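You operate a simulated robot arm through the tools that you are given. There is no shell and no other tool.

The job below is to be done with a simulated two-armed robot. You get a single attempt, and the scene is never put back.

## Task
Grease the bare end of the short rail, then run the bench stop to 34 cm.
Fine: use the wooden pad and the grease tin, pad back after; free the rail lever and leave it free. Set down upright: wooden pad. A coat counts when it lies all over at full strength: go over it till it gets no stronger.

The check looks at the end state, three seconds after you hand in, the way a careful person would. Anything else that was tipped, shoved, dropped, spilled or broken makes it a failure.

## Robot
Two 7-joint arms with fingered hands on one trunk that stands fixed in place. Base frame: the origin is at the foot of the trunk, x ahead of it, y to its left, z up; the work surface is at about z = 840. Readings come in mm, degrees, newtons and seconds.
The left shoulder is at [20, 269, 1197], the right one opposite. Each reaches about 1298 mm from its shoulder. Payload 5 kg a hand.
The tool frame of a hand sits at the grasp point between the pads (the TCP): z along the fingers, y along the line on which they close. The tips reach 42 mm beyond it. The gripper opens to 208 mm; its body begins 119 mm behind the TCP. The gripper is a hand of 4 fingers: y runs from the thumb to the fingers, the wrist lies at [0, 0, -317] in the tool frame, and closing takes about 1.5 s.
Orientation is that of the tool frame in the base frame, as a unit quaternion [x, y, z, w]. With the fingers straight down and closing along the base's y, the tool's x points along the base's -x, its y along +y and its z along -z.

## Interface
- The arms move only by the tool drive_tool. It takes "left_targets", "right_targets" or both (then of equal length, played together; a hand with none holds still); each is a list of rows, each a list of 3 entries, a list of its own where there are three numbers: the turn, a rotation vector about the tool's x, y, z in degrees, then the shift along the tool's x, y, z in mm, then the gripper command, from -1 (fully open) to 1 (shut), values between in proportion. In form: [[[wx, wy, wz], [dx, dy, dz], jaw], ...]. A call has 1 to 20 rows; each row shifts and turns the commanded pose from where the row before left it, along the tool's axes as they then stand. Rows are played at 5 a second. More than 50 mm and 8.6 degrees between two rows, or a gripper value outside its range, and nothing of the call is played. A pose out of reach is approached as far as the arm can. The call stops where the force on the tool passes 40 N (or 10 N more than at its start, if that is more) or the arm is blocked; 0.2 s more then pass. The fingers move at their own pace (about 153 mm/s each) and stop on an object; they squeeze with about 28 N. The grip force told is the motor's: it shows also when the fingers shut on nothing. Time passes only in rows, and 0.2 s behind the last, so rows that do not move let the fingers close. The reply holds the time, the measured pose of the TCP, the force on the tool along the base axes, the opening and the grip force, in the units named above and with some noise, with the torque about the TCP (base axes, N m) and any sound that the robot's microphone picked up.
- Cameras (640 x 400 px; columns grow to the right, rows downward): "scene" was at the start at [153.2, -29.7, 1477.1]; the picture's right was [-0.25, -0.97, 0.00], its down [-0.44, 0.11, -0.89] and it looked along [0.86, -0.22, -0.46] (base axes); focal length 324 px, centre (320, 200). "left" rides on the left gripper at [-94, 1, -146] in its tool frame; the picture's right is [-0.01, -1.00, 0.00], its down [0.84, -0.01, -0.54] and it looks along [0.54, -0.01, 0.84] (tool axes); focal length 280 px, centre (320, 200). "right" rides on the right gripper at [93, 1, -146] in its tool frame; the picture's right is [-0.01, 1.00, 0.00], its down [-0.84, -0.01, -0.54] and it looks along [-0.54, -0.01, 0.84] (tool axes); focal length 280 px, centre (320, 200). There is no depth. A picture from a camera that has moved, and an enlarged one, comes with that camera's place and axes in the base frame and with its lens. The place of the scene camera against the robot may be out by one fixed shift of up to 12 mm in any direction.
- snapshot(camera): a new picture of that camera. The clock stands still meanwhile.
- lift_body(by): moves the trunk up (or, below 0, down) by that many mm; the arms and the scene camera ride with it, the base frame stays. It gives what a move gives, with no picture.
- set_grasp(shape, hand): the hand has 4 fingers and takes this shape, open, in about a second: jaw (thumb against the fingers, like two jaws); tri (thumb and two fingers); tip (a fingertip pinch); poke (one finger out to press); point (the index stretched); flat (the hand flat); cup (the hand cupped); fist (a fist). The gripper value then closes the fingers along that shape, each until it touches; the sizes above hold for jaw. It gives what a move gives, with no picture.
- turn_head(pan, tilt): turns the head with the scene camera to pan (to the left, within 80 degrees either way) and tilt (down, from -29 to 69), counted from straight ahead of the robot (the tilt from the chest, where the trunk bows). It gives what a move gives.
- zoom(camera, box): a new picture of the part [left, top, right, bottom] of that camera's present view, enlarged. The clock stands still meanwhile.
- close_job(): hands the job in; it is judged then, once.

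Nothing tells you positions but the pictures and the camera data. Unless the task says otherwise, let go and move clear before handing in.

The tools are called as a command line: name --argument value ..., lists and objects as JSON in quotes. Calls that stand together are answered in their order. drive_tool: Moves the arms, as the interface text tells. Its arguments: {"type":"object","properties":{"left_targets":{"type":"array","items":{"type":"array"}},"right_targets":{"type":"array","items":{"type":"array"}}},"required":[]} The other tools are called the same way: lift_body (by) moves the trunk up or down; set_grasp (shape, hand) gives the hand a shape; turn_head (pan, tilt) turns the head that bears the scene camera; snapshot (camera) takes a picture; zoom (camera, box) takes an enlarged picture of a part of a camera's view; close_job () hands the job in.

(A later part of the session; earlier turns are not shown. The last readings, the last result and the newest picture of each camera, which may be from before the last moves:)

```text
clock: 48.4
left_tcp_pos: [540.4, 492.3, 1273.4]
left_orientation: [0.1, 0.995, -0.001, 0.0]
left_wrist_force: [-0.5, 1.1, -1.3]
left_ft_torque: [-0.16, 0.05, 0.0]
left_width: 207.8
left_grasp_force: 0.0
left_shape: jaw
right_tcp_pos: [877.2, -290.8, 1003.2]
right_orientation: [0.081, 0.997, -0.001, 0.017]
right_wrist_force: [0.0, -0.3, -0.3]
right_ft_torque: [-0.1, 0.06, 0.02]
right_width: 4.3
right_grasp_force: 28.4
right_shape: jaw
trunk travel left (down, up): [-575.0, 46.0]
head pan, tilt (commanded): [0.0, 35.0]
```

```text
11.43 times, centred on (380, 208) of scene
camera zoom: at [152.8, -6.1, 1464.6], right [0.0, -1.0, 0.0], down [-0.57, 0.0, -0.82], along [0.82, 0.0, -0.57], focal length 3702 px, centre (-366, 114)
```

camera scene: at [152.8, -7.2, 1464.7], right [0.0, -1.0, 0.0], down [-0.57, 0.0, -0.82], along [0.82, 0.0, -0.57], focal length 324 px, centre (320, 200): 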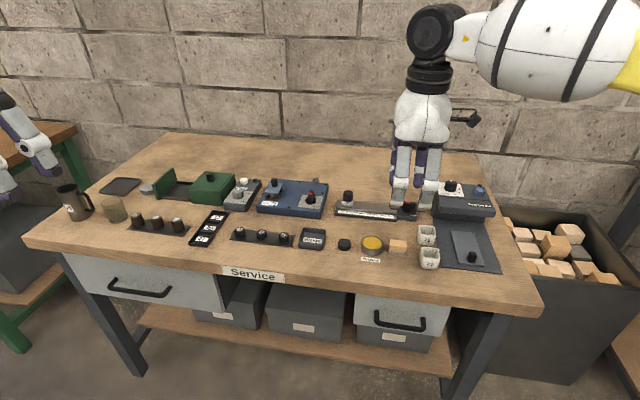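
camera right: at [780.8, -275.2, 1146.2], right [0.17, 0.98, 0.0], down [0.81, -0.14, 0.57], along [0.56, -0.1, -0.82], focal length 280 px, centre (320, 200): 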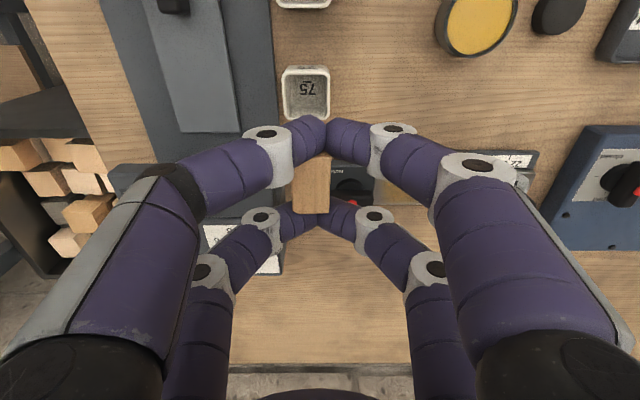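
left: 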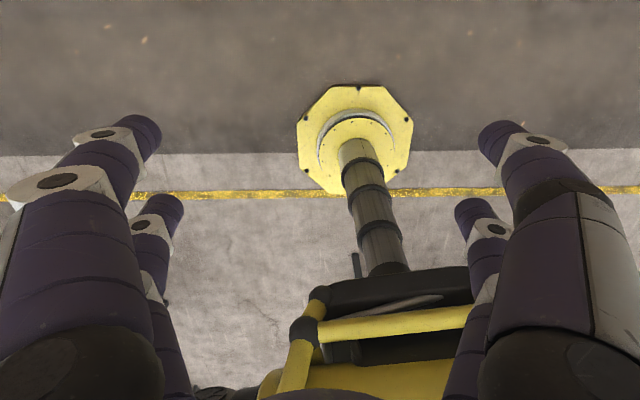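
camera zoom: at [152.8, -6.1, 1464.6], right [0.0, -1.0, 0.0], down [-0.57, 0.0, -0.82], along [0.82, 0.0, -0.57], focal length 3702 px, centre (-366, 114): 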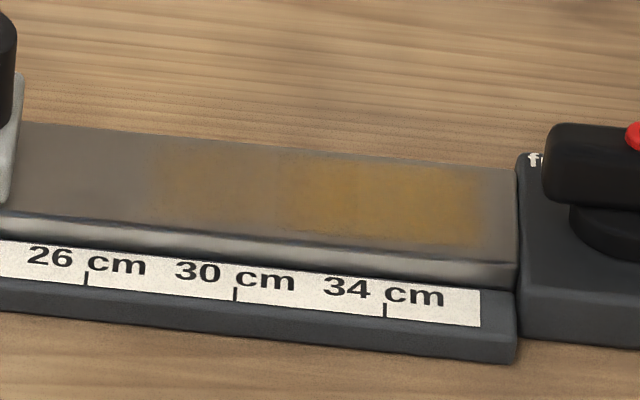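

The coat shows from about 27 to 36 cm, still weak to the left and thin near the edges. I'll check how much grease remains on the felt.

zoom --camera "scene" --box '[405, 165, 465, 215]'

```text
8.00 times, centred on (435, 190) of scene
camera zoom: at [152.8, -6.1, 1464.6], right [0.0, -1.0, 0.0], down [-0.57, 0.0, -0.82], along [0.82, 0.0, -0.57], focal length 2592 px, centre (-600, 280)
```

zoom: 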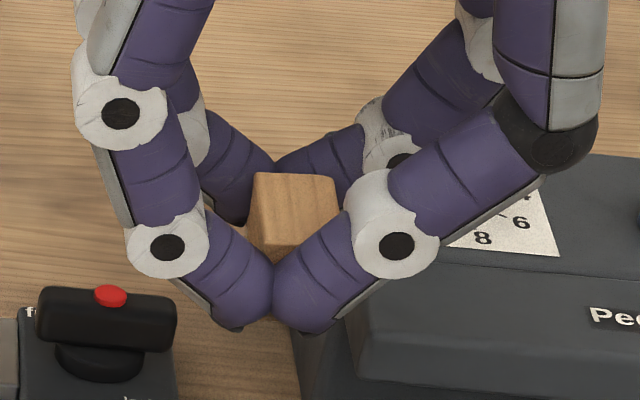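

The hand holds the pad unchanged. I'll go back over the rail, about 70 mm from its right end, and hover just above.

drive_tool --right_targets '[[[0, 0, 0], [0, 40, 0], 1], [[0, 0, 0], [0, 40, 0], 1], [[0, 0, 0], [-30, 20, 20], 1], [[0, 0, 0], [-30, 17, 25], 1], [[0, 0, 0], [-25, 10, 25], 1], [[0, 0, 0], [-10, 0, 10], 1], [[0, 0, 0], [0, 0, 0], 1]]'

```text
clock: 50.0
left_tcp_pos: [540.4, 489.6, 1272.9]
left_orientation: [0.1, 0.995, 0.0, -0.001]
left_wrist_force: [0.0, 0.5, -0.1]
left_ft_torque: [0.06, 0.08, -0.02]
left_width: 207.9
left_grasp_force: 0.1
left_shape: jaw
right_tcp_pos: [996.9, -181.0, 925.8]
right_orientation: [0.081, 0.997, 0.0, 0.018]
right_wrist_force: [0.1, -0.1, -0.2]
right_ft_torque: [0.07, 0.0, -0.02]
right_width: 4.4
right_grasp_force: 28.3
right_shape: jaw
trunk travel left (down, up): [-575.0, 46.0]
head pan, tilt (commanded): [0.0, 35.0]
```

I'm 14 mm too far forward; I'll correct, then lower to the rail and read the force.

drive_tool --right_targets '[[[0, 0, 0], [14, 5, 3], 1], [[0, 0, 0], [0, 8, 6], 1], [[0, 0, 0], [0, 0, 6], 1], [[0, 0, 0], [0, 0, 4], 1], [[0, 0, 0], [0, 0, 2], 1], [[0, 0, 0], [0, 0, 0], 1]]'

```text
clock: 51.4
left_tcp_pos: [539.4, 490.9, 1272.5]
left_orientation: [0.1, 0.995, -0.002, 0.0]
left_wrist_force: [0.1, 0.2, 0.7]
left_ft_torque: [-0.04, -0.05, 0.05]
left_width: 208.0
left_grasp_force: 0.1
left_shape: jaw
right_tcp_pos: [986.3, -165.0, 905.4]
right_orientation: [0.081, 0.997, -0.001, 0.018]
right_wrist_force: [1.0, 0.1, 0.4]
right_ft_torque: [-0.04, -0.01, -0.03]
right_width: 4.3
right_grasp_force: 28.0
right_shape: jaw
trunk travel left (down, up): [-575.0, 46.0]
head pan, tilt (commanded): [0.0, 35.0]
```

Nearly touching. I'll press lightly and stroke left first, toward the weaker part of the coat.

drive_tool --right_targets '[[[0, 0, 0], [0, 0, 1], 1], [[0, 0, 0], [0, 0, 0.8], 1], [[0, 0, 0], [0, 4, 0], 1], [[0, 0, 0], [0, 4, 0], 1], [[0, 0, 0], [0, 4, 0], 1], [[0, 0, 0], [0, 4, 0], 1], [[0, 0, 0], [0, 0, 0], 1]]'

```text
clock: 53.0
left_tcp_pos: [539.5, 491.2, 1273.5]
left_orientation: [0.101, 0.995, -0.001, 0.0]
left_wrist_force: [-1.1, -0.7, -0.5]
left_ft_torque: [-0.01, 0.01, -0.01]
left_width: 208.0
left_grasp_force: 0.2
left_shape: jaw
right_tcp_pos: [987.8, -149.8, 905.1]
right_orientation: [0.081, 0.997, 0.0, 0.018]
right_wrist_force: [0.5, -0.3, 0.0]
right_ft_torque: [0.04, -0.03, -0.03]
right_width: 4.3
right_grasp_force: 28.1
right_shape: jaw
trunk travel left (down, up): [-575.0, 46.0]
head pan, tilt (commanded): [0.0, 35.0]
```

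No contact yet. I'll lower further in fine steps.

drive_tool --right_targets '[[[0, 0, 0], [0, 0, 0.8], 1], [[0, 0, 0], [0, 0, 0.8], 1], [[0, 0, 0], [0, 0, 0], 1]]'

```text
clock: 53.8
left_tcp_pos: [539.9, 490.3, 1273.7]
left_orientation: [0.1, 0.995, -0.001, 0.0]
left_wrist_force: [0.7, 0.0, 0.6]
left_ft_torque: [-0.01, 0.0, 0.02]
left_width: 208.0
left_grasp_force: 0.1
left_shape: jaw
right_tcp_pos: [988.4, -148.7, 903.5]
right_orientation: [0.081, 0.997, -0.001, 0.018]
right_wrist_force: [1.8, -0.3, 6.9]
right_ft_torque: [0.06, 0.0, -0.02]
right_width: 4.3
right_grasp_force: 27.9
right_shape: jaw
trunk travel left (down, up): [-575.0, 46.0]
head pan, tilt (commanded): [0.0, 35.0]
```

The pressure sits at the pad's near-left corner. I'll trim the hand's tilt by about a degree to bring the felt flat.

drive_tool --right_targets '[[[-0.5, 0.2, 0], [0, 0, 0], 1], [[-0.5, 0.2, 0], [0, 0, 0.6], 1], [[0, 0, 0], [0, 0, 0], 1], [[0, 0, 0], [0, 0, 0], 1]]'

```text
clock: 54.8
left_tcp_pos: [538.7, 490.6, 1273.6]
left_orientation: [0.101, 0.995, -0.001, 0.001]
left_wrist_force: [-1.0, 0.8, -0.2]
left_ft_torque: [-0.01, 0.02, -0.02]
left_width: 207.9
left_grasp_force: 0.0
left_shape: jaw
right_tcp_pos: [989.1, -150.2, 903.0]
right_orientation: [0.081, 0.997, 0.01, 0.017]
right_wrist_force: [1.7, -2.9, 15.2]
right_ft_torque: [-0.07, -0.08, -0.02]
right_width: 4.3
right_grasp_force: 27.8
right_shape: jaw
trunk travel left (down, up): [-575.0, 46.0]
head pan, tilt (commanded): [0.0, 35.0]
```

Better; the load is still toward the left edge. I'll roll 1.5° more.

drive_tool --right_targets '[[[-0.8, 0, 0], [0, 0, -0.2], 1], [[-0.8, 0, 0], [0, 0, -0.2], 1], [[0, 0, 0], [0, 0, 0], 1], [[0, 0, 0], [0, 0, 0], 1]]'

```text
clock: 55.8
left_tcp_pos: [539.4, 490.8, 1274.3]
left_orientation: [0.1, 0.995, 0.0, 0.0]
left_wrist_force: [0.3, 0.7, 0.1]
left_ft_torque: [-0.03, 0.0, -0.04]
left_width: 207.8
left_grasp_force: 0.1
left_shape: jaw
right_tcp_pos: [988.5, -149.2, 902.9]
right_orientation: [0.081, 0.996, 0.023, 0.016]
right_wrist_force: [0.4, -5.7, 16.3]
right_ft_torque: [-0.11, -0.16, -0.03]
right_width: 4.3
right_grasp_force: 27.7
right_shape: jaw
trunk travel left (down, up): [-575.0, 46.0]
head pan, tilt (commanded): [0.0, 35.0]
```

The load centre didn't behave as expected, so perhaps a fingertip touches the rail. I'll look closely at the contact from both cameras.

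zoom --camera "scene" --box '[350, 180, 395, 215]'

zoom --camera "right" --box '[260, 100, 380, 250]'

```text
11.43 times, centred on (372, 198) of scene
camera zoom: at [151.4, -7.2, 1464.9], right [0.0, -1.0, 0.0], down [-0.57, 0.0, -0.82], along [0.82, 0.0, -0.57], focal length 3702 px, centre (-280, 229)
```

zoom: 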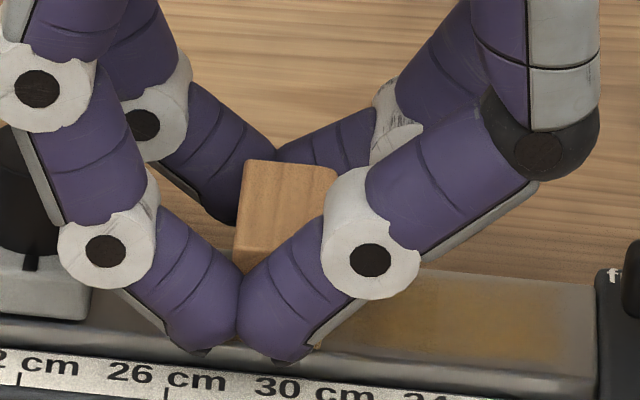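

```text
2.67 times, centred on (320, 175) of right
camera zoom: at [891.4, -139.9, 1047.4], right [0.17, 0.98, 0.05], down [0.81, -0.17, 0.56], along [0.56, -0.06, -0.83], focal length 748 px, centre (320, 267)
```

zoom: 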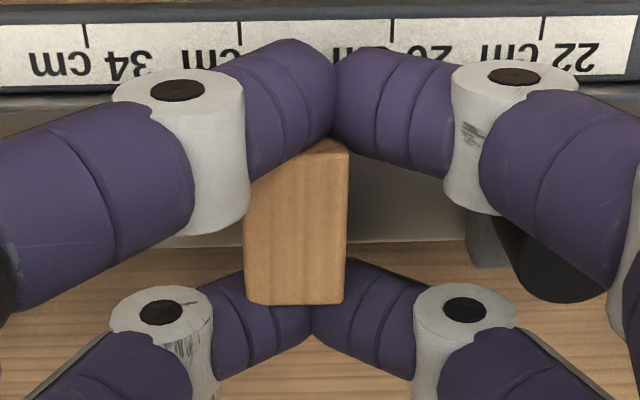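

Contact looks fine: the pad lies flat on the rail with the near fingertips just ahead of its front edge. I'll stroke slowly right along the whole bare stretch and check forces.

drive_tool --right_targets '[[[0.5, 0, 0], [0, -4, -0.3], 1], [[0.5, 0, 0], [0, -5, 0], 1], [[0, 0, 0], [0, -5, 0], 1], [[0, 0, 0], [0, -5, 0], 1], [[0, 0, 0], [0, -5, 0], 1], [[0, 0, 0], [0, -5, 0], 1], [[0, 0, 0], [0, -5, 0], 1], [[0, 0, 0], [0, 0, 0], 1]]'

```text
clock: 57.6
left_tcp_pos: [538.4, 490.8, 1272.9]
left_orientation: [0.1, 0.995, -0.001, 0.0]
left_wrist_force: [-0.3, 0.1, -0.7]
left_ft_torque: [0.02, 0.01, 0.0]
left_width: 208.0
left_grasp_force: 0.0
left_shape: jaw
right_tcp_pos: [982.9, -182.2, 902.7]
right_orientation: [0.081, 0.996, 0.015, 0.016]
right_wrist_force: [3.1, 6.5, 18.6]
right_ft_torque: [0.47, -0.12, 0.01]
right_width: 4.5
right_grasp_force: 28.4
right_shape: jaw
trunk travel left (down, up): [-575.0, 46.0]
head pan, tilt (commanded): [0.0, 35.0]
```

I'll continue right to near the rail's end, keeping the height level, then lift off and look.

drive_tool --right_targets '[[[0.4, 0, 0], [0, -5, -0.3], 1], [[0.4, 0, 0], [0, -5, -0.2], 1], [[0, 0, 0], [0, -5, -0.1], 1], [[0, 0, 0], [0, -5, -0.1], 1], [[0, 0, 0], [0, -4, -0.1], 1], [[0, 0, 0], [0, -3, -0.1], 1], [[0, 0, 0], [0, 0, 0], 1]]'

```text
clock: 59.2
left_tcp_pos: [540.2, 489.9, 1273.6]
left_orientation: [0.1, 0.995, -0.001, 0.001]
left_wrist_force: [0.3, -0.4, 0.5]
left_ft_torque: [0.01, -0.01, 0.0]
left_width: 208.0
left_grasp_force: 0.1
left_shape: jaw
right_tcp_pos: [978.7, -209.0, 903.8]
right_orientation: [0.08, 0.997, 0.008, 0.016]
right_wrist_force: [1.1, 5.4, 14.0]
right_ft_torque: [0.34, -0.1, 0.04]
right_width: 4.2
right_grasp_force: 27.9
right_shape: jaw
trunk travel left (down, up): [-575.0, 46.0]
head pan, tilt (commanded): [0.0, 35.0]
```

Force 14 N. I'll lift straight up and inspect the coat.

drive_tool --right_targets '[[[0, 0, 0], [0, 0, -5], 1], [[0, 0, 0], [0, 0, -25], 1], [[0, 0, 0], [5, 0, -30], 1], [[0, 0, 0], [5, 0, -30], 1], [[0, 0, 0], [0, 0, 0], 1]]'

zoom --camera "scene" --box '[350, 185, 410, 225]'

zoom --camera "scene" --box '[365, 150, 415, 190]'

```text
clock: 60.4
left_tcp_pos: [541.0, 489.4, 1272.9]
left_orientation: [0.099, 0.995, 0.0, -0.001]
left_wrist_force: [1.7, -0.2, -0.4]
left_ft_torque: [0.03, 0.07, 0.01]
left_width: 208.0
left_grasp_force: 0.0
left_shape: jaw
right_tcp_pos: [966.3, -210.3, 993.1]
right_orientation: [0.082, 0.997, 0.007, 0.015]
right_wrist_force: [-0.1, -0.1, -1.0]
right_ft_torque: [0.05, 0.06, -0.02]
right_width: 4.4
right_grasp_force: 28.1
right_shape: jaw
trunk travel left (down, up): [-575.0, 46.0]
head pan, tilt (commanded): [0.0, 35.0]
```

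```text
10.00 times, centred on (380, 205) of scene
camera zoom: at [153.6, -7.4, 1464.5], right [0.0, -1.0, 0.0], down [-0.57, 0.0, -0.82], along [0.82, 0.0, -0.57], focal length 3240 px, centre (-280, 150)
```

zoom: 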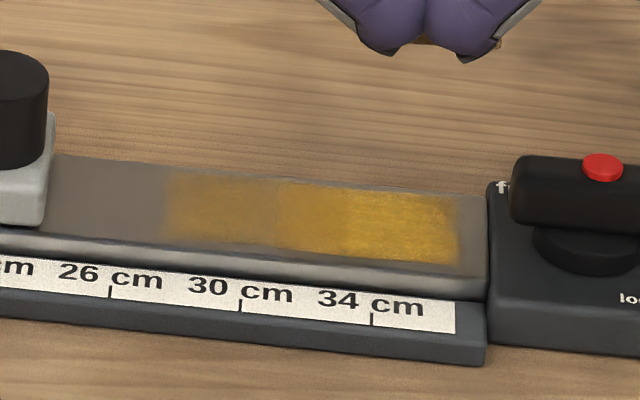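

```text
10.00 times, centred on (390, 170) of scene
camera zoom: at [153.6, -7.4, 1464.5], right [0.0, -1.0, 0.0], down [-0.57, 0.0, -0.82], along [0.82, 0.0, -0.57], focal length 3240 px, centre (-380, 500)
```

zoom: 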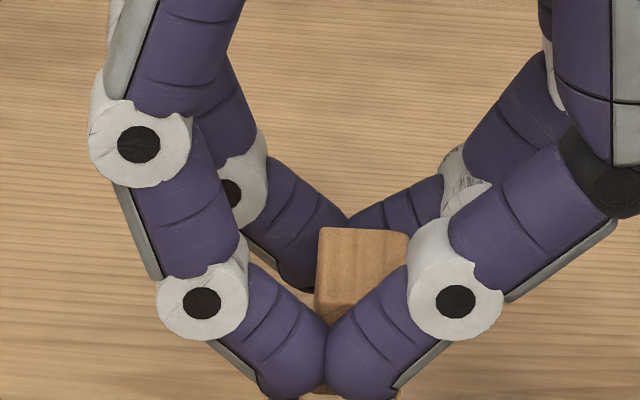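

The target patch is now clear: a rectangle from about 8 to 99 mm from the rail's right end, weaker on its left. I'll go back down and keep stroking over its full length.

drive_tool --right_targets '[[[0, 0, 0], [-5, 0, 30], 1], [[0, 0, 0], [-5, 0, 30], 1], [[0, 0, 0], [0, 0, 24], 1], [[0, 0, 0], [0, 0, 4], 1], [[0, 0, 0], [0, 0, 1], 1], [[0, 0, 0], [0, 0, 0], 1]]'

```text
clock: 61.8
left_tcp_pos: [540.7, 490.2, 1274.3]
left_orientation: [0.1, 0.995, 0.0, 0.0]
left_wrist_force: [0.7, 0.6, -0.4]
left_ft_torque: [0.01, -0.04, 0.02]
left_width: 208.1
left_grasp_force: 0.2
left_shape: jaw
right_tcp_pos: [979.3, -210.7, 903.2]
right_orientation: [0.081, 0.997, 0.007, 0.015]
right_wrist_force: [-1.6, 0.1, 5.8]
right_ft_torque: [0.01, -0.06, 0.0]
right_width: 4.3
right_grasp_force: 28.2
right_shape: jaw
trunk travel left (down, up): [-575.0, 46.0]
head pan, tilt (commanded): [0.0, 35.0]
```

Light contact (6 N). I'll press half a millimetre more and make a full stroke left and back.

drive_tool --right_targets '[[[0, -0.3, 0], [0, 3, 0.4], 1], [[0, 0, 0], [0, 6, 0.1], 1], [[0, 0, 0], [0, 6, 0.1], 1], [[0, 0, 0], [0, 6, 0.1], 1], [[0, 0, 0], [0, 6, 0.1], 1], [[0, 0, 0], [0, 6, 0.1], 1], [[0, 0, 0], [0, 6, 0.1], 1], [[0, 0, 0], [0, 6, 0.1], 1], [[0, 0, 0], [0, 6, 0.1], 1], [[0, 0, 0], [0, 6, 0.1], 1], [[0, 0, 0], [0, 4, 0.1], 1], [[0, 0, 0], [0, 0, 0], 1]]'

```text
clock: 64.4
left_tcp_pos: [538.2, 490.3, 1273.8]
left_orientation: [0.1, 0.995, -0.001, 0.0]
left_wrist_force: [0.5, 0.0, 0.5]
left_ft_torque: [-0.02, 0.01, 0.0]
left_width: 207.9
left_grasp_force: 0.1
left_shape: jaw
right_tcp_pos: [987.8, -149.3, 903.6]
right_orientation: [0.081, 0.997, 0.008, 0.018]
right_wrist_force: [0.0, -1.9, 6.1]
right_ft_torque: [-0.04, 0.03, -0.01]
right_width: 4.5
right_grasp_force: 27.9
right_shape: jaw
trunk travel left (down, up): [-575.0, 46.0]
head pan, tilt (commanded): [0.0, 35.0]
```

At the left end of the patch with 6 N. Now I'll stroke back to the right with slightly more pressure.

drive_tool --right_targets '[[[0, 0, 0], [0, 0, 0.5], 1], [[0, 0, 0], [0, -6, -0.1], 1], [[0, 0, 0], [0, -6, -0.1], 1], [[0, 0, 0], [0, -6, -0.1], 1], [[0, 0, 0], [0, -6, -0.1], 1], [[0, 0, 0], [0, -6, -0.1], 1], [[0, 0, 0], [0, -6, -0.1], 1], [[0, 0, 0], [0, -6, -0.1], 1], [[0, 0, 0], [0, -6, -0.1], 1], [[0, 0, 0], [0, -6, -0.1], 1], [[0, 0, 0], [0, -6, -0.1], 1], [[0, 0, 0], [0, -3, -0.1], 1], [[0, 0, 0], [0, 0, 0], 1]]'

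```text
clock: 67.2
left_tcp_pos: [538.5, 490.6, 1274.8]
left_orientation: [0.1, 0.995, -0.001, 0.0]
left_wrist_force: [-0.6, -0.5, -0.3]
left_ft_torque: [-0.03, 0.01, 0.0]
left_width: 207.9
left_grasp_force: 0.1
left_shape: jaw
right_tcp_pos: [977.3, -210.6, 902.9]
right_orientation: [0.081, 0.997, 0.007, 0.019]
right_wrist_force: [3.0, 7.0, 18.6]
right_ft_torque: [0.47, -0.05, -0.06]
right_width: 4.5
right_grasp_force: 28.2
right_shape: jaw
trunk travel left (down, up): [-575.0, 46.0]
head pan, tilt (commanded): [0.0, 35.0]
```

Steady forces. I'll do another full left-and-right pass in one go, then inspect.

drive_tool --right_targets '[[[0, 0, 0], [0, 6.2, 0.1], 1], [[0, 0, 0], [0, 6.2, 0.1], 1], [[0, 0, 0], [0, 6.2, 0.1], 1], [[0, 0, 0], [0, 6.2, 0.1], 1], [[0, 0, 0], [0, 6.2, 0.1], 1], [[0, 0, 0], [0, 6.2, 0.1], 1], [[0, 0, 0], [0, 6.2, 0.1], 1], [[0, 0, 0], [0, 6.2, 0.1], 1], [[0, 0, 0], [0, 6.2, 0.1], 1], [[0, 0, 0], [0, 6.2, 0.1], 1], [[0, 0, 0], [0, -6.2, -0.1], 1], [[0, 0, 0], [0, -6.2, -0.1], 1], [[0, 0, 0], [0, -6.2, -0.1], 1], [[0, 0, 0], [0, -6.2, -0.1], 1], [[0, 0, 0], [0, -6.2, -0.1], 1], [[0, 0, 0], [0, -6.2, -0.1], 1], [[0, 0, 0], [0, -6.2, -0.1], 1], [[0, 0, 0], [0, -6.2, -0.1], 1], [[0, 0, 0], [0, -6.2, -0.1], 1], [[0, 0, 0], [0, -6.2, -0.1], 1]]'

drive_tool --right_targets '[[[0, 0, 0], [0, 0, -5], 1], [[0, 0, 0], [0, 0, -25], 1], [[0, 0, 0], [5, 0, -30], 1], [[0, 0, 0], [5, 0, -30], 1], [[0, 0, 0], [0, 0, 0], 1]]'

zoom --camera "scene" --box '[350, 185, 410, 225]'

zoom --camera "right" --box '[260, 100, 380, 250]'

```text
clock: 71.4
left_tcp_pos: [539.7, 490.3, 1273.1]
left_orientation: [0.1, 0.995, 0.0, -0.001]
left_wrist_force: [0.1, -0.4, -0.5]
left_ft_torque: [-0.02, 0.01, 0.04]
left_width: 208.0
left_grasp_force: 0.1
left_shape: jaw
right_tcp_pos: [978.5, -211.1, 904.1]
right_orientation: [0.081, 0.997, 0.006, 0.017]
right_wrist_force: [-0.1, 3.1, 10.9]
right_ft_torque: [0.2, -0.06, -0.04]
right_width: 4.2
right_grasp_force: 27.8
right_shape: jaw
trunk travel left (down, up): [-575.0, 46.0]
head pan, tilt (commanded): [0.0, 35.0]
```

```text
clock: 72.6
left_tcp_pos: [541.1, 490.1, 1272.5]
left_orientation: [0.1, 0.995, -0.001, -0.002]
left_wrist_force: [0.6, -0.3, -0.5]
left_ft_torque: [0.01, 0.07, -0.02]
left_width: 207.9
left_grasp_force: 0.2
left_shape: jaw
right_tcp_pos: [967.2, -213.4, 991.0]
right_orientation: [0.081, 0.997, 0.006, 0.017]
right_wrist_force: [0.3, -0.3, 0.0]
right_ft_torque: [0.08, 0.08, 0.02]
right_width: 3.9
right_grasp_force: 27.9
right_shape: jaw
trunk travel left (down, up): [-575.0, 46.0]
head pan, tilt (commanded): [0.0, 35.0]
```

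```text
10.00 times, centred on (380, 205) of scene
camera zoom: at [153.3, -7.5, 1464.5], right [0.0, -1.0, 0.0], down [-0.57, 0.0, -0.82], along [0.82, 0.0, -0.57], focal length 3240 px, centre (-280, 150)
```

zoom: 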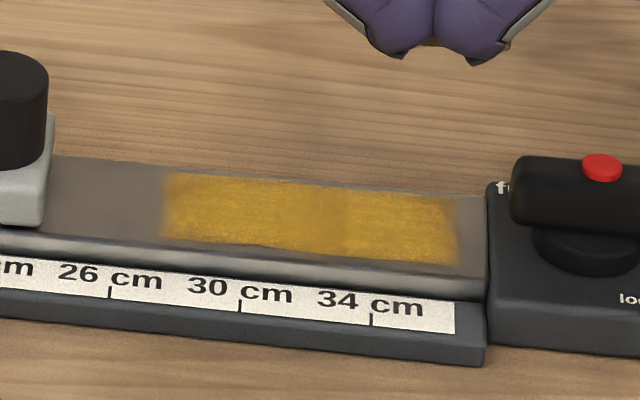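

```text
2.67 times, centred on (320, 175) of right
camera zoom: at [870.9, -199.2, 1135.3], right [0.18, 0.98, 0.02], down [0.81, -0.15, 0.57], along [0.56, -0.09, -0.82], focal length 748 px, centre (320, 267)
```

zoom: 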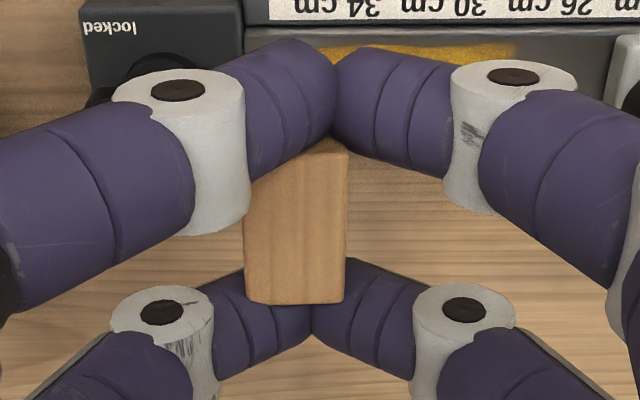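

The coat is now much more even, with a slightly duller band at about 31–33 cm. I'll zoom more closely.

zoom --camera "scene" --box '[362, 196, 400, 218]'

zoom --camera "scene" --box '[355, 225, 391, 262]'

```text
16.00 times, centred on (381, 207) of scene
camera zoom: at [153.3, -7.5, 1464.5], right [0.0, -1.0, 0.0], down [-0.57, 0.0, -0.82], along [0.82, 0.0, -0.57], focal length 5183 px, centre (-656, 88)
```

zoom: 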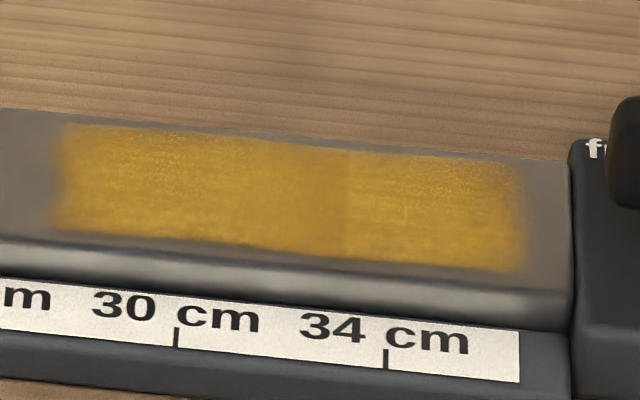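

```text
10.81 times, centred on (373, 244) of scene
camera zoom: at [153.3, -7.5, 1464.5], right [0.0, -1.0, 0.0], down [-0.57, 0.0, -0.82], along [0.82, 0.0, -0.57], focal length 3502 px, centre (-253, -270)
```

zoom: 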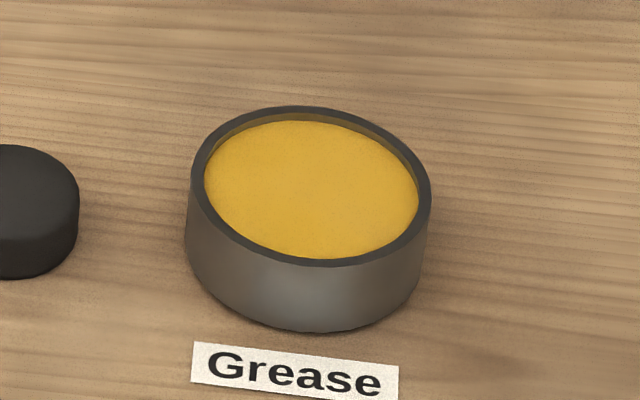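

Nearly full, with the middle a shade duller. I'll go down for more passes, dwelling over the middle.

drive_tool --right_targets '[[[0, 0, 0], [-5, 0, 30], 1], [[0, 0, 0], [-5, 0, 30], 1], [[0, 0, 0], [0, 0, 24], 1], [[0, 0, 0], [0, 2, 4], 1], [[0, 0, 0], [0, 2, 1.2], 1], [[0, 0, 0], [0, 0, 0], 1]]'

```text
clock: 74.0
left_tcp_pos: [538.8, 490.1, 1273.5]
left_orientation: [0.1, 0.995, 0.0, 0.0]
left_wrist_force: [-0.5, 0.1, 1.5]
left_ft_torque: [-0.01, 0.04, 0.0]
left_width: 207.9
left_grasp_force: 0.1
left_shape: jaw
right_tcp_pos: [980.2, -208.2, 903.9]
right_orientation: [0.081, 0.997, 0.007, 0.018]
right_wrist_force: [-0.8, 1.1, 2.3]
right_ft_torque: [0.06, -0.01, 0.0]
right_width: 4.1
right_grasp_force: 27.6
right_shape: jaw
trunk travel left (down, up): [-575.0, 46.0]
head pan, tilt (commanded): [0.0, 35.0]
```

drive_tool --right_targets '[[[0, 0, 0], [0, 0, 0.8], 1], [[0, 0, 0], [0, 6.2, 0.1], 1], [[0, 0, 0], [0, 6.2, 0.1], 1], [[0, 0, 0], [0, 6.2, 0.1], 1], [[0, 0, 0], [0, 6.2, 0.1], 1], [[0, 0, 0], [0, 6.2, 0.1], 1], [[0, 0, 0], [0, 6.2, 0.1], 1], [[0, 0, 0], [0, 6.2, 0.1], 1], [[0, 0, 0], [0, 6.2, 0.1], 1], [[0, 0, 0], [0, 6.2, 0.1], 1], [[0, 0, 0], [0, -6.2, -0.1], 1], [[0, 0, 0], [0, -6.2, -0.1], 1], [[0, 0, 0], [0, -6.2, -0.1], 1], [[0, 0, 0], [0, -6.2, -0.1], 1], [[0, 0, 0], [0, -6.2, -0.1], 1], [[0, 0, 0], [0, -6.2, -0.1], 1], [[0, 0, 0], [0, -6.2, -0.1], 1], [[0, 0, 0], [0, -6.2, -0.1], 1], [[0, 0, 0], [0, -6.2, -0.1], 1]]'

drive_tool --right_targets '[[[0, 0, 0], [0, 6.2, 0.1], 1], [[0, 0, 0], [0, 6.2, 0.1], 1], [[0, 0, 0], [0, 6.2, 0.1], 1], [[0, 0, 0], [0, 6.2, 0.1], 1], [[0, 0, 0], [0, 6.2, 0.1], 1], [[0, 0, 0], [0, 6.2, 0.1], 1], [[0, 0, 0], [0, 6.2, 0.1], 1], [[0, 0, 0], [0, 6.2, 0.1], 1], [[0, 0, 0], [0, 6.2, 0.1], 1], [[0, 0, 0], [0, -6.2, -0.1], 1], [[0, 0, 0], [0, -6.2, -0.1], 1], [[0, 0, 0], [0, -6.2, -0.1], 1], [[0, 0, 0], [0, -6.2, -0.1], 1], [[0, 0, 0], [0, -6.2, -0.1], 1], [[0, 0, 0], [0, -6.2, -0.1], 1], [[0, 0, 0], [0, -6.2, -0.1], 1], [[0, 0, 0], [0, -6.2, -0.1], 1], [[0, 0, 0], [0, -6.2, -0.1], 1]]'

drive_tool --right_targets '[[[0, 0, 0], [0, 0, -5], 1], [[0, 0, 0], [0, 0, -25], 1], [[0, 0, 0], [5, 0, -30], 1], [[0, 0, 0], [5, 0, -30], 1], [[0, 0, 0], [0, 0, 0], 1]]'

zoom --camera "scene" --box '[362, 196, 400, 218]'

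```text
clock: 78.0
left_tcp_pos: [538.7, 490.3, 1272.8]
left_orientation: [0.101, 0.995, 0.0, 0.0]
left_wrist_force: [0.4, 0.0, 0.1]
left_ft_torque: [0.05, 0.0, 0.03]
left_width: 208.1
left_grasp_force: 0.1
left_shape: jaw
right_tcp_pos: [978.5, -208.1, 904.4]
right_orientation: [0.08, 0.997, 0.006, 0.017]
right_wrist_force: [0.9, 0.2, 3.9]
right_ft_torque: [0.06, -0.05, -0.02]
right_width: 4.3
right_grasp_force: 28.2
right_shape: jaw
trunk travel left (down, up): [-575.0, 46.0]
head pan, tilt (commanded): [0.0, 35.0]
```

```text
clock: 81.8
left_tcp_pos: [539.1, 490.5, 1273.4]
left_orientation: [0.101, 0.995, -0.002, 0.0]
left_wrist_force: [-0.1, 0.3, 0.5]
left_ft_torque: [0.02, 0.0, 0.02]
left_width: 208.0
left_grasp_force: 0.1
left_shape: jaw
right_tcp_pos: [979.1, -206.9, 903.5]
right_orientation: [0.081, 0.997, 0.007, 0.019]
right_wrist_force: [1.4, 2.7, 12.7]
right_ft_torque: [0.18, 0.01, -0.01]
right_width: 4.4
right_grasp_force: 27.7
right_shape: jaw
trunk travel left (down, up): [-575.0, 46.0]
head pan, tilt (commanded): [0.0, 35.0]
```

```text
clock: 83.0
left_tcp_pos: [540.5, 490.4, 1274.0]
left_orientation: [0.1, 0.995, 0.0, -0.001]
left_wrist_force: [0.0, 0.0, -1.1]
left_ft_torque: [0.01, 0.1, 0.03]
left_width: 207.6
left_grasp_force: 0.1
left_shape: jaw
right_tcp_pos: [965.1, -211.0, 993.6]
right_orientation: [0.081, 0.997, 0.006, 0.017]
right_wrist_force: [0.7, 0.4, -0.2]
right_ft_torque: [0.1, 0.02, -0.01]
right_width: 3.9
right_grasp_force: 28.7
right_shape: jaw
trunk travel left (down, up): [-575.0, 46.0]
head pan, tilt (commanded): [0.0, 35.0]
```

```text
16.00 times, centred on (381, 207) of scene
camera zoom: at [153.2, -7.5, 1464.6], right [0.0, -1.0, 0.0], down [-0.57, 0.0, -0.82], along [0.82, 0.0, -0.57], focal length 5183 px, centre (-656, 88)
```

zoom: 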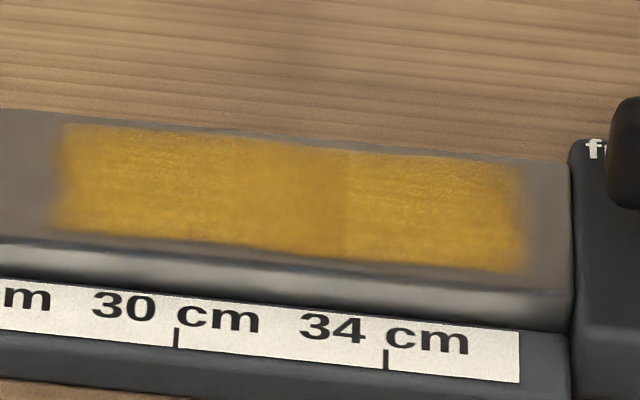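

The band around 31–33 cm gets less dwell time than the ends, so I'll rub back and forth just there to see whether it strengthens.

drive_tool --right_targets '[[[0, 0, 0], [-5, 10, 30], 1], [[0, 0, 0], [-5, 10, 30], 1], [[0, 0, 0], [0, 7, 24], 1], [[0, 0, 0], [0, 0, 5], 1], [[0, 0, 0], [0, 0, 1.5], 1], [[0, 0, 0], [0, 0, 0.6], 1], [[0, 0, 0], [0, 0, 0], 1]]'

```text
clock: 84.6
left_tcp_pos: [538.6, 490.9, 1274.2]
left_orientation: [0.101, 0.995, -0.001, 0.0]
left_wrist_force: [0.0, 1.3, 0.5]
left_ft_torque: [0.0, 0.0, 0.01]
left_width: 207.7
left_grasp_force: 0.1
left_shape: jaw
right_tcp_pos: [984.5, -180.7, 903.0]
right_orientation: [0.081, 0.997, 0.007, 0.018]
right_wrist_force: [-1.5, 0.0, 13.9]
right_ft_torque: [0.04, -0.01, -0.05]
right_width: 4.1
right_grasp_force: 27.9
right_shape: jaw
trunk travel left (down, up): [-575.0, 46.0]
head pan, tilt (commanded): [0.0, 35.0]
```

The pad sits flat at 14 N on the middle of the patch. I'll rub ±10 mm there.

drive_tool --right_targets '[[[0, 0, 0], [0, 5, 0], 1], [[0, 0, 0], [0, 5, 0], 1], [[0, 0, 0], [0, -5, 0], 1], [[0, 0, 0], [0, -5, 0], 1], [[0, 0, 0], [0, -5, 0], 1], [[0, 0, 0], [0, -5, 0], 1], [[0, 0, 0], [0, 5, 0], 1], [[0, 0, 0], [0, 5, 0], 1], [[0, 0, 0], [0, 5, 0], 1], [[0, 0, 0], [0, 5, 0], 1], [[0, 0, 0], [0, -5, 0], 1], [[0, 0, 0], [0, -5, 0], 1], [[0, 0, 0], [0, -5, 0], 1], [[0, 0, 0], [0, -5, 0], 1], [[0, 0, 0], [0, 5, 0], 1], [[0, 0, 0], [0, 5, 0], 1], [[0, 0, 0], [0, 0, 0], 1]]'

drive_tool --right_targets '[[[0, 0, 0], [0, 0, -5], 1], [[0, 0, 0], [0, 0, -25], 1], [[0, 0, 0], [5, -7, -30], 1], [[0, 0, 0], [5, -10, -30], 1], [[0, 0, 0], [0, -10, 0], 1], [[0, 0, 0], [0, 0, 0], 1]]'

zoom --camera "scene" --box '[362, 196, 400, 218]'

zoom --camera "scene" --box '[365, 155, 415, 195]'

```text
clock: 88.2
left_tcp_pos: [538.3, 488.8, 1273.3]
left_orientation: [0.1, 0.995, -0.001, 0.001]
left_wrist_force: [0.4, 0.5, 0.2]
left_ft_torque: [0.0, 0.02, 0.01]
left_width: 208.0
left_grasp_force: 0.1
left_shape: jaw
right_tcp_pos: [982.6, -181.4, 903.9]
right_orientation: [0.081, 0.997, 0.006, 0.019]
right_wrist_force: [1.3, -7.2, 19.2]
right_ft_torque: [-0.22, -0.05, -0.03]
right_width: 4.2
right_grasp_force: 27.9
right_shape: jaw
trunk travel left (down, up): [-575.0, 46.0]
head pan, tilt (commanded): [0.0, 35.0]
```

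```text
clock: 89.6
left_tcp_pos: [540.2, 490.3, 1273.0]
left_orientation: [0.1, 0.995, -0.001, -0.001]
left_wrist_force: [-0.5, -0.1, 0.0]
left_ft_torque: [-0.04, -0.07, 0.02]
left_width: 208.2
left_grasp_force: 0.0
left_shape: jaw
right_tcp_pos: [965.3, -207.2, 993.1]
right_orientation: [0.08, 0.997, 0.007, 0.018]
right_wrist_force: [0.8, 0.1, -0.2]
right_ft_torque: [-0.06, -0.04, -0.03]
right_width: 4.3
right_grasp_force: 28.1
right_shape: jaw
trunk travel left (down, up): [-575.0, 46.0]
head pan, tilt (commanded): [0.0, 35.0]
```

```text
16.00 times, centred on (381, 207) of scene
camera zoom: at [152.0, -7.1, 1464.9], right [0.0, -1.0, 0.0], down [-0.57, 0.0, -0.82], along [0.82, 0.0, -0.57], focal length 5183 px, centre (-656, 88)
```

zoom: 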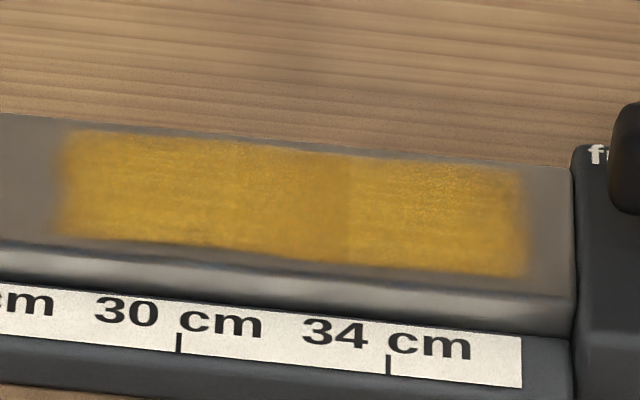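

```text
10.00 times, centred on (390, 175) of scene
camera zoom: at [152.0, -7.1, 1464.9], right [0.0, -1.0, 0.0], down [-0.57, 0.0, -0.82], along [0.82, 0.0, -0.57], focal length 3240 px, centre (-380, 450)
```

zoom: 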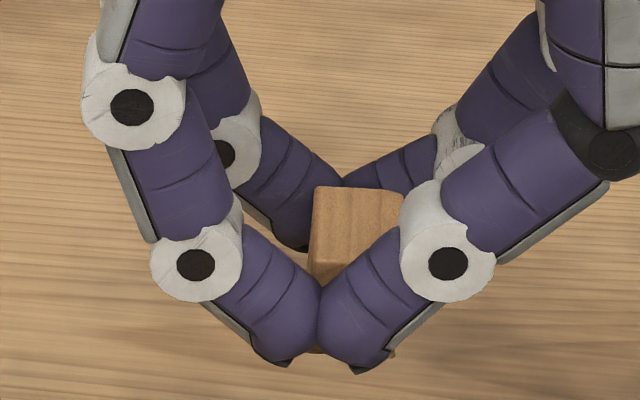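

The duller band hasn't changed, so the felt is probably running dry. I'll take it back over the tin for a fresh load.

drive_tool --right_targets '[[[0, 0, 0], [41, 11.3, 0], 1], [[0, 0, 0], [41, 11.3, 0], 1], [[0, 0, 0], [41, 11.3, 0], 1], [[0, 0, 0], [41, 11.2, 0], 1], [[0, 0, 0], [0, 0, 25], 1], [[0, 0, 0], [0, 0, 25], 1], [[0, 0, 0], [0, 0, 10], 1], [[0, 0, 0], [0, 0, 0], 1]]'

zoom --camera "scene" --box '[350, 205, 410, 262]'

zoom --camera "right" --box '[260, 100, 380, 250]'

```text
clock: 91.4
left_tcp_pos: [540.5, 489.0, 1274.0]
left_orientation: [0.1, 0.995, -0.001, 0.0]
left_wrist_force: [0.0, 0.6, 0.8]
left_ft_torque: [-0.01, -0.01, 0.0]
left_width: 207.6
left_grasp_force: 0.0
left_shape: jaw
right_tcp_pos: [815.9, -136.7, 926.2]
right_orientation: [0.082, 0.997, 0.006, 0.017]
right_wrist_force: [0.4, 0.2, -0.7]
right_ft_torque: [0.0, 0.04, -0.04]
right_width: 4.2
right_grasp_force: 27.7
right_shape: jaw
trunk travel left (down, up): [-575.0, 46.0]
head pan, tilt (commanded): [0.0, 35.0]
```

```text
7.02 times, centred on (380, 234) of scene
camera zoom: at [152.6, -7.1, 1464.8], right [0.0, -1.0, 0.0], down [-0.57, 0.0, -0.82], along [0.82, 0.0, -0.57], focal length 2273 px, centre (-101, -35)
```

zoom: 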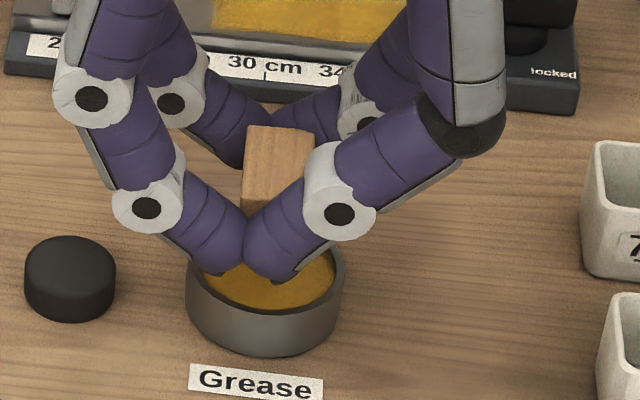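

```text
2.67 times, centred on (320, 175) of right
camera zoom: at [718.2, -122.2, 1069.6], right [0.17, 0.98, 0.02], down [0.81, -0.15, 0.57], along [0.56, -0.09, -0.82], focal length 748 px, centre (320, 267)
```

zoom: 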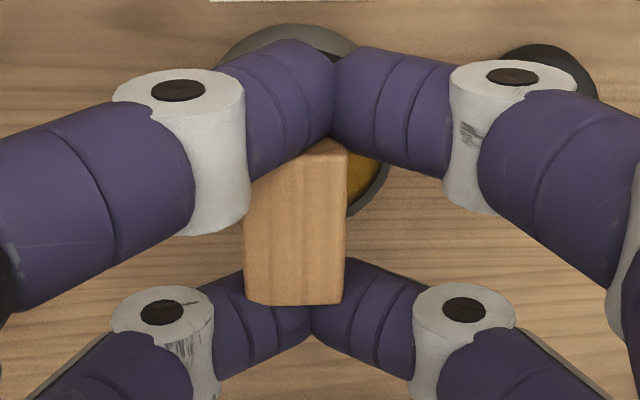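

The pad is about 5 mm too far back over the tin; I'll correct and lower into the grease in small steps.

drive_tool --right_targets '[[[0, 0, 0], [5.3, -0.9, 4], 1], [[0, 0, 0], [0, 0, 5], 1], [[0, 0, 0], [0, 0, 4], 1], [[0, 0, 0], [0, 0, 2], 1], [[0, 0, 0], [0, 0, 1], 1], [[0, 0, 0], [0, 0, 0], 1]]'

zoom --camera "scene" --box '[350, 205, 410, 262]'

```text
clock: 92.8
left_tcp_pos: [539.8, 490.2, 1274.3]
left_orientation: [0.1, 0.995, -0.001, -0.001]
left_wrist_force: [0.0, -0.5, 0.0]
left_ft_torque: [-0.05, -0.03, 0.01]
left_width: 207.7
left_grasp_force: 0.1
left_shape: jaw
right_tcp_pos: [808.7, -135.3, 910.5]
right_orientation: [0.081, 0.997, 0.006, 0.018]
right_wrist_force: [0.2, 0.0, -0.7]
right_ft_torque: [0.02, 0.02, 0.0]
right_width: 3.9
right_grasp_force: 27.3
right_shape: jaw
trunk travel left (down, up): [-575.0, 46.0]
head pan, tilt (commanded): [0.0, 35.0]
```

```text
7.02 times, centred on (380, 234) of scene
camera zoom: at [152.6, -7.2, 1464.8], right [0.0, -1.0, 0.0], down [-0.57, 0.0, -0.82], along [0.82, 0.0, -0.57], focal length 2273 px, centre (-101, -35)
```

zoom: 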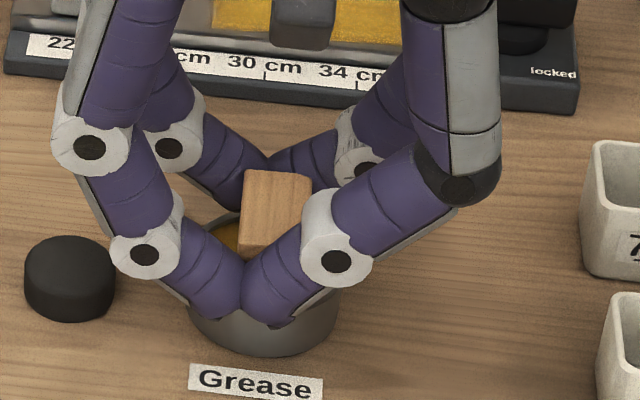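

Still free. I'll lower in 1 mm steps until contact.

drive_tool --right_targets '[[[0, 0, 0], [0, 0, 1], 1], [[0, 0, 0], [0, 0, 1], 1], [[0, 0, 0], [0, 0, 0], 1]]'

```text
clock: 93.6
left_tcp_pos: [539.8, 489.5, 1272.8]
left_orientation: [0.1, 0.995, -0.002, 0.0]
left_wrist_force: [-0.9, -0.9, 0.0]
left_ft_torque: [0.0, 0.01, -0.03]
left_width: 208.0
left_grasp_force: 0.2
left_shape: jaw
right_tcp_pos: [809.2, -136.7, 907.0]
right_orientation: [0.081, 0.997, 0.006, 0.018]
right_wrist_force: [-0.2, -0.8, 0.5]
right_ft_torque: [0.0, -0.03, 0.01]
right_width: 3.8
right_grasp_force: 28.3
right_shape: jaw
trunk travel left (down, up): [-575.0, 46.0]
head pan, tilt (commanded): [0.0, 35.0]
```

drive_tool --right_targets '[[[0, 0, 0], [0, 0, 0.8], 1], [[0, 0, 0], [0, 0, 0.8], 1], [[0, 0, 0], [0, 0, 0], 1]]'

zoom --camera "scene" --box '[360, 225, 400, 262]'

```text
clock: 94.4
left_tcp_pos: [539.5, 491.1, 1273.6]
left_orientation: [0.1, 0.995, -0.001, 0.0]
left_wrist_force: [-0.7, 0.5, 0.4]
left_ft_torque: [0.01, 0.01, 0.0]
left_width: 207.9
left_grasp_force: 0.0
left_shape: jaw
right_tcp_pos: [809.1, -135.0, 907.5]
right_orientation: [0.081, 0.997, 0.007, 0.018]
right_wrist_force: [-1.2, -1.2, 5.1]
right_ft_torque: [-0.1, -0.12, -0.03]
right_width: 4.2
right_grasp_force: 27.7
right_shape: jaw
trunk travel left (down, up): [-575.0, 46.0]
head pan, tilt (commanded): [0.0, 35.0]
```

```text
10.81 times, centred on (380, 244) of scene
camera zoom: at [152.2, -7.3, 1464.8], right [0.0, -1.0, 0.0], down [-0.57, 0.0, -0.82], along [0.82, 0.0, -0.57], focal length 3502 px, centre (-329, -270)
```

zoom: 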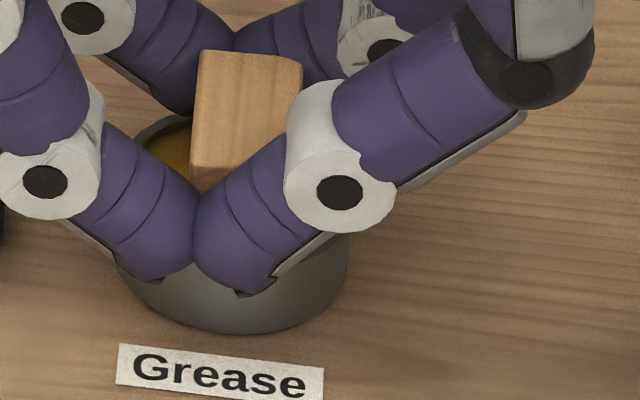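

Contact starts at 5 N. I'll press a little more, as in the first dip, and hold.

drive_tool --right_targets '[[[0, 0, 0], [0, 0, 0.7], 1], [[0, 0, 0], [0, 0, 0], 1], [[0, 0, 0], [0, 1, 0], 1], [[0, 0, 0], [0, -1, 0], 1], [[0, 0, 0], [0, 0, 0], 1], [[0, 0, 0], [0, 0, 0], 1]]'

zoom --camera "scene" --box '[360, 225, 400, 262]'

```text
clock: 95.8
left_tcp_pos: [540.4, 490.4, 1273.7]
left_orientation: [0.1, 0.995, -0.001, 0.0]
left_wrist_force: [0.1, -0.3, 0.0]
left_ft_torque: [0.01, -0.01, -0.03]
left_width: 208.0
left_grasp_force: 0.0
left_shape: jaw
right_tcp_pos: [808.5, -135.2, 907.0]
right_orientation: [0.081, 0.996, 0.007, 0.019]
right_wrist_force: [3.8, -4.6, 23.3]
right_ft_torque: [-0.08, -0.19, -0.06]
right_width: 4.4
right_grasp_force: 27.7
right_shape: jaw
trunk travel left (down, up): [-575.0, 46.0]
head pan, tilt (commanded): [0.0, 35.0]
```

```text
10.81 times, centred on (380, 244) of scene
camera zoom: at [151.5, -7.2, 1465.0], right [0.0, -1.0, 0.0], down [-0.57, 0.0, -0.82], along [0.82, 0.0, -0.57], focal length 3502 px, centre (-329, -270)
```

zoom: 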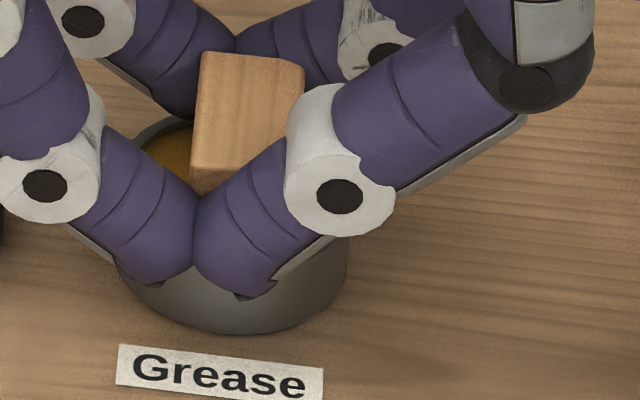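

Pressed at 23 N with a centred load. I'll lift out and check the tin and the felt.

drive_tool --right_targets '[[[0, 0, 0], [0, 0, -5], 1], [[0, 0, 0], [0, 0, -15], 1], [[0, 0, 0], [0, 0, -25], 1], [[0, 0, 0], [0, 0, -35], 1], [[0, 0, 0], [0, 0, 0], 1]]'

zoom --camera "scene" --box '[350, 185, 410, 262]'

```text
clock: 97.0
left_tcp_pos: [540.2, 490.0, 1273.0]
left_orientation: [0.1, 0.995, 0.0, 0.0]
left_wrist_force: [1.2, -0.5, -0.5]
left_ft_torque: [0.01, 0.11, 0.02]
left_width: 208.3
left_grasp_force: 0.2
left_shape: jaw
right_tcp_pos: [806.8, -134.2, 983.1]
right_orientation: [0.081, 0.997, 0.006, 0.018]
right_wrist_force: [0.4, 0.1, -2.5]
right_ft_torque: [-0.03, 0.08, -0.01]
right_width: 4.2
right_grasp_force: 28.2
right_shape: jaw
trunk travel left (down, up): [-575.0, 46.0]
head pan, tilt (commanded): [0.0, 35.0]
```

```text
5.19 times, centred on (380, 224) of scene
camera zoom: at [153.4, -7.4, 1464.5], right [0.0, -1.0, 0.0], down [-0.57, 0.0, -0.82], along [0.82, 0.0, -0.57], focal length 1683 px, centre (8, 78)
```

zoom: 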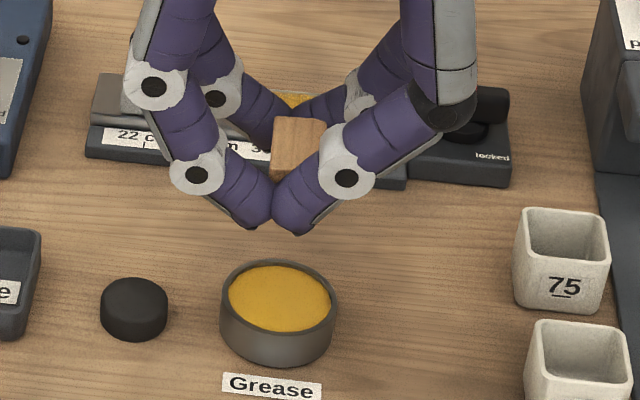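

The tin is undisturbed. I'll go back to the rail's middle with the fresh load.

drive_tool --right_targets '[[[0, 0, 0], [-45, -4.5, 0], 1], [[0, 0, 0], [-45, -4.5, 0], 1], [[0, 0, 0], [-45, -4.5, 0], 1], [[0, 0, 0], [-43, -4.4, 0], 1], [[0, 0, 0], [-3, 0, 25], 1], [[0, 0, 0], [0, 0, 25], 1], [[0, 0, 0], [0, 0, 20], 1], [[0, 0, 0], [0, 0, 8], 1], [[0, 0, 0], [0, 0, 0], 1]]'

```text
clock: 99.0
left_tcp_pos: [540.6, 490.8, 1273.8]
left_orientation: [0.099, 0.995, -0.001, 0.0]
left_wrist_force: [0.9, -0.3, -0.8]
left_ft_torque: [0.03, 0.04, -0.02]
left_width: 207.9
left_grasp_force: 0.1
left_shape: jaw
right_tcp_pos: [984.5, -180.4, 914.9]
right_orientation: [0.081, 0.997, 0.007, 0.019]
right_wrist_force: [-0.5, -0.8, -0.1]
right_ft_torque: [-0.02, -0.01, 0.03]
right_width: 4.2
right_grasp_force: 28.1
right_shape: jaw
trunk travel left (down, up): [-575.0, 46.0]
head pan, tilt (commanded): [0.0, 35.0]
```

Positioned at the middle, 11 mm above contact. I'll lower and rub the middle first.

drive_tool --right_targets '[[[0, 0, 0], [0, 0, 6], 1], [[0, 0, 0], [0, 0, 3], 1], [[0, 0, 0], [0, 0, 1.5], 1], [[0, 0, 0], [0, 0, 0.7], 1], [[0, 0, 0], [0, 0, 0], 1]]'

```text
clock: 100.2
left_tcp_pos: [539.5, 490.5, 1274.2]
left_orientation: [0.1, 0.995, -0.002, 0.0]
left_wrist_force: [-0.5, 0.5, -0.3]
left_ft_torque: [0.0, 0.02, -0.01]
left_width: 208.1
left_grasp_force: 0.0
left_shape: jaw
right_tcp_pos: [986.5, -181.4, 903.6]
right_orientation: [0.081, 0.997, 0.007, 0.018]
right_wrist_force: [1.0, -0.5, 4.2]
right_ft_torque: [0.02, -0.13, -0.05]
right_width: 4.1
right_grasp_force: 27.6
right_shape: jaw
trunk travel left (down, up): [-575.0, 46.0]
head pan, tilt (commanded): [0.0, 35.0]
```

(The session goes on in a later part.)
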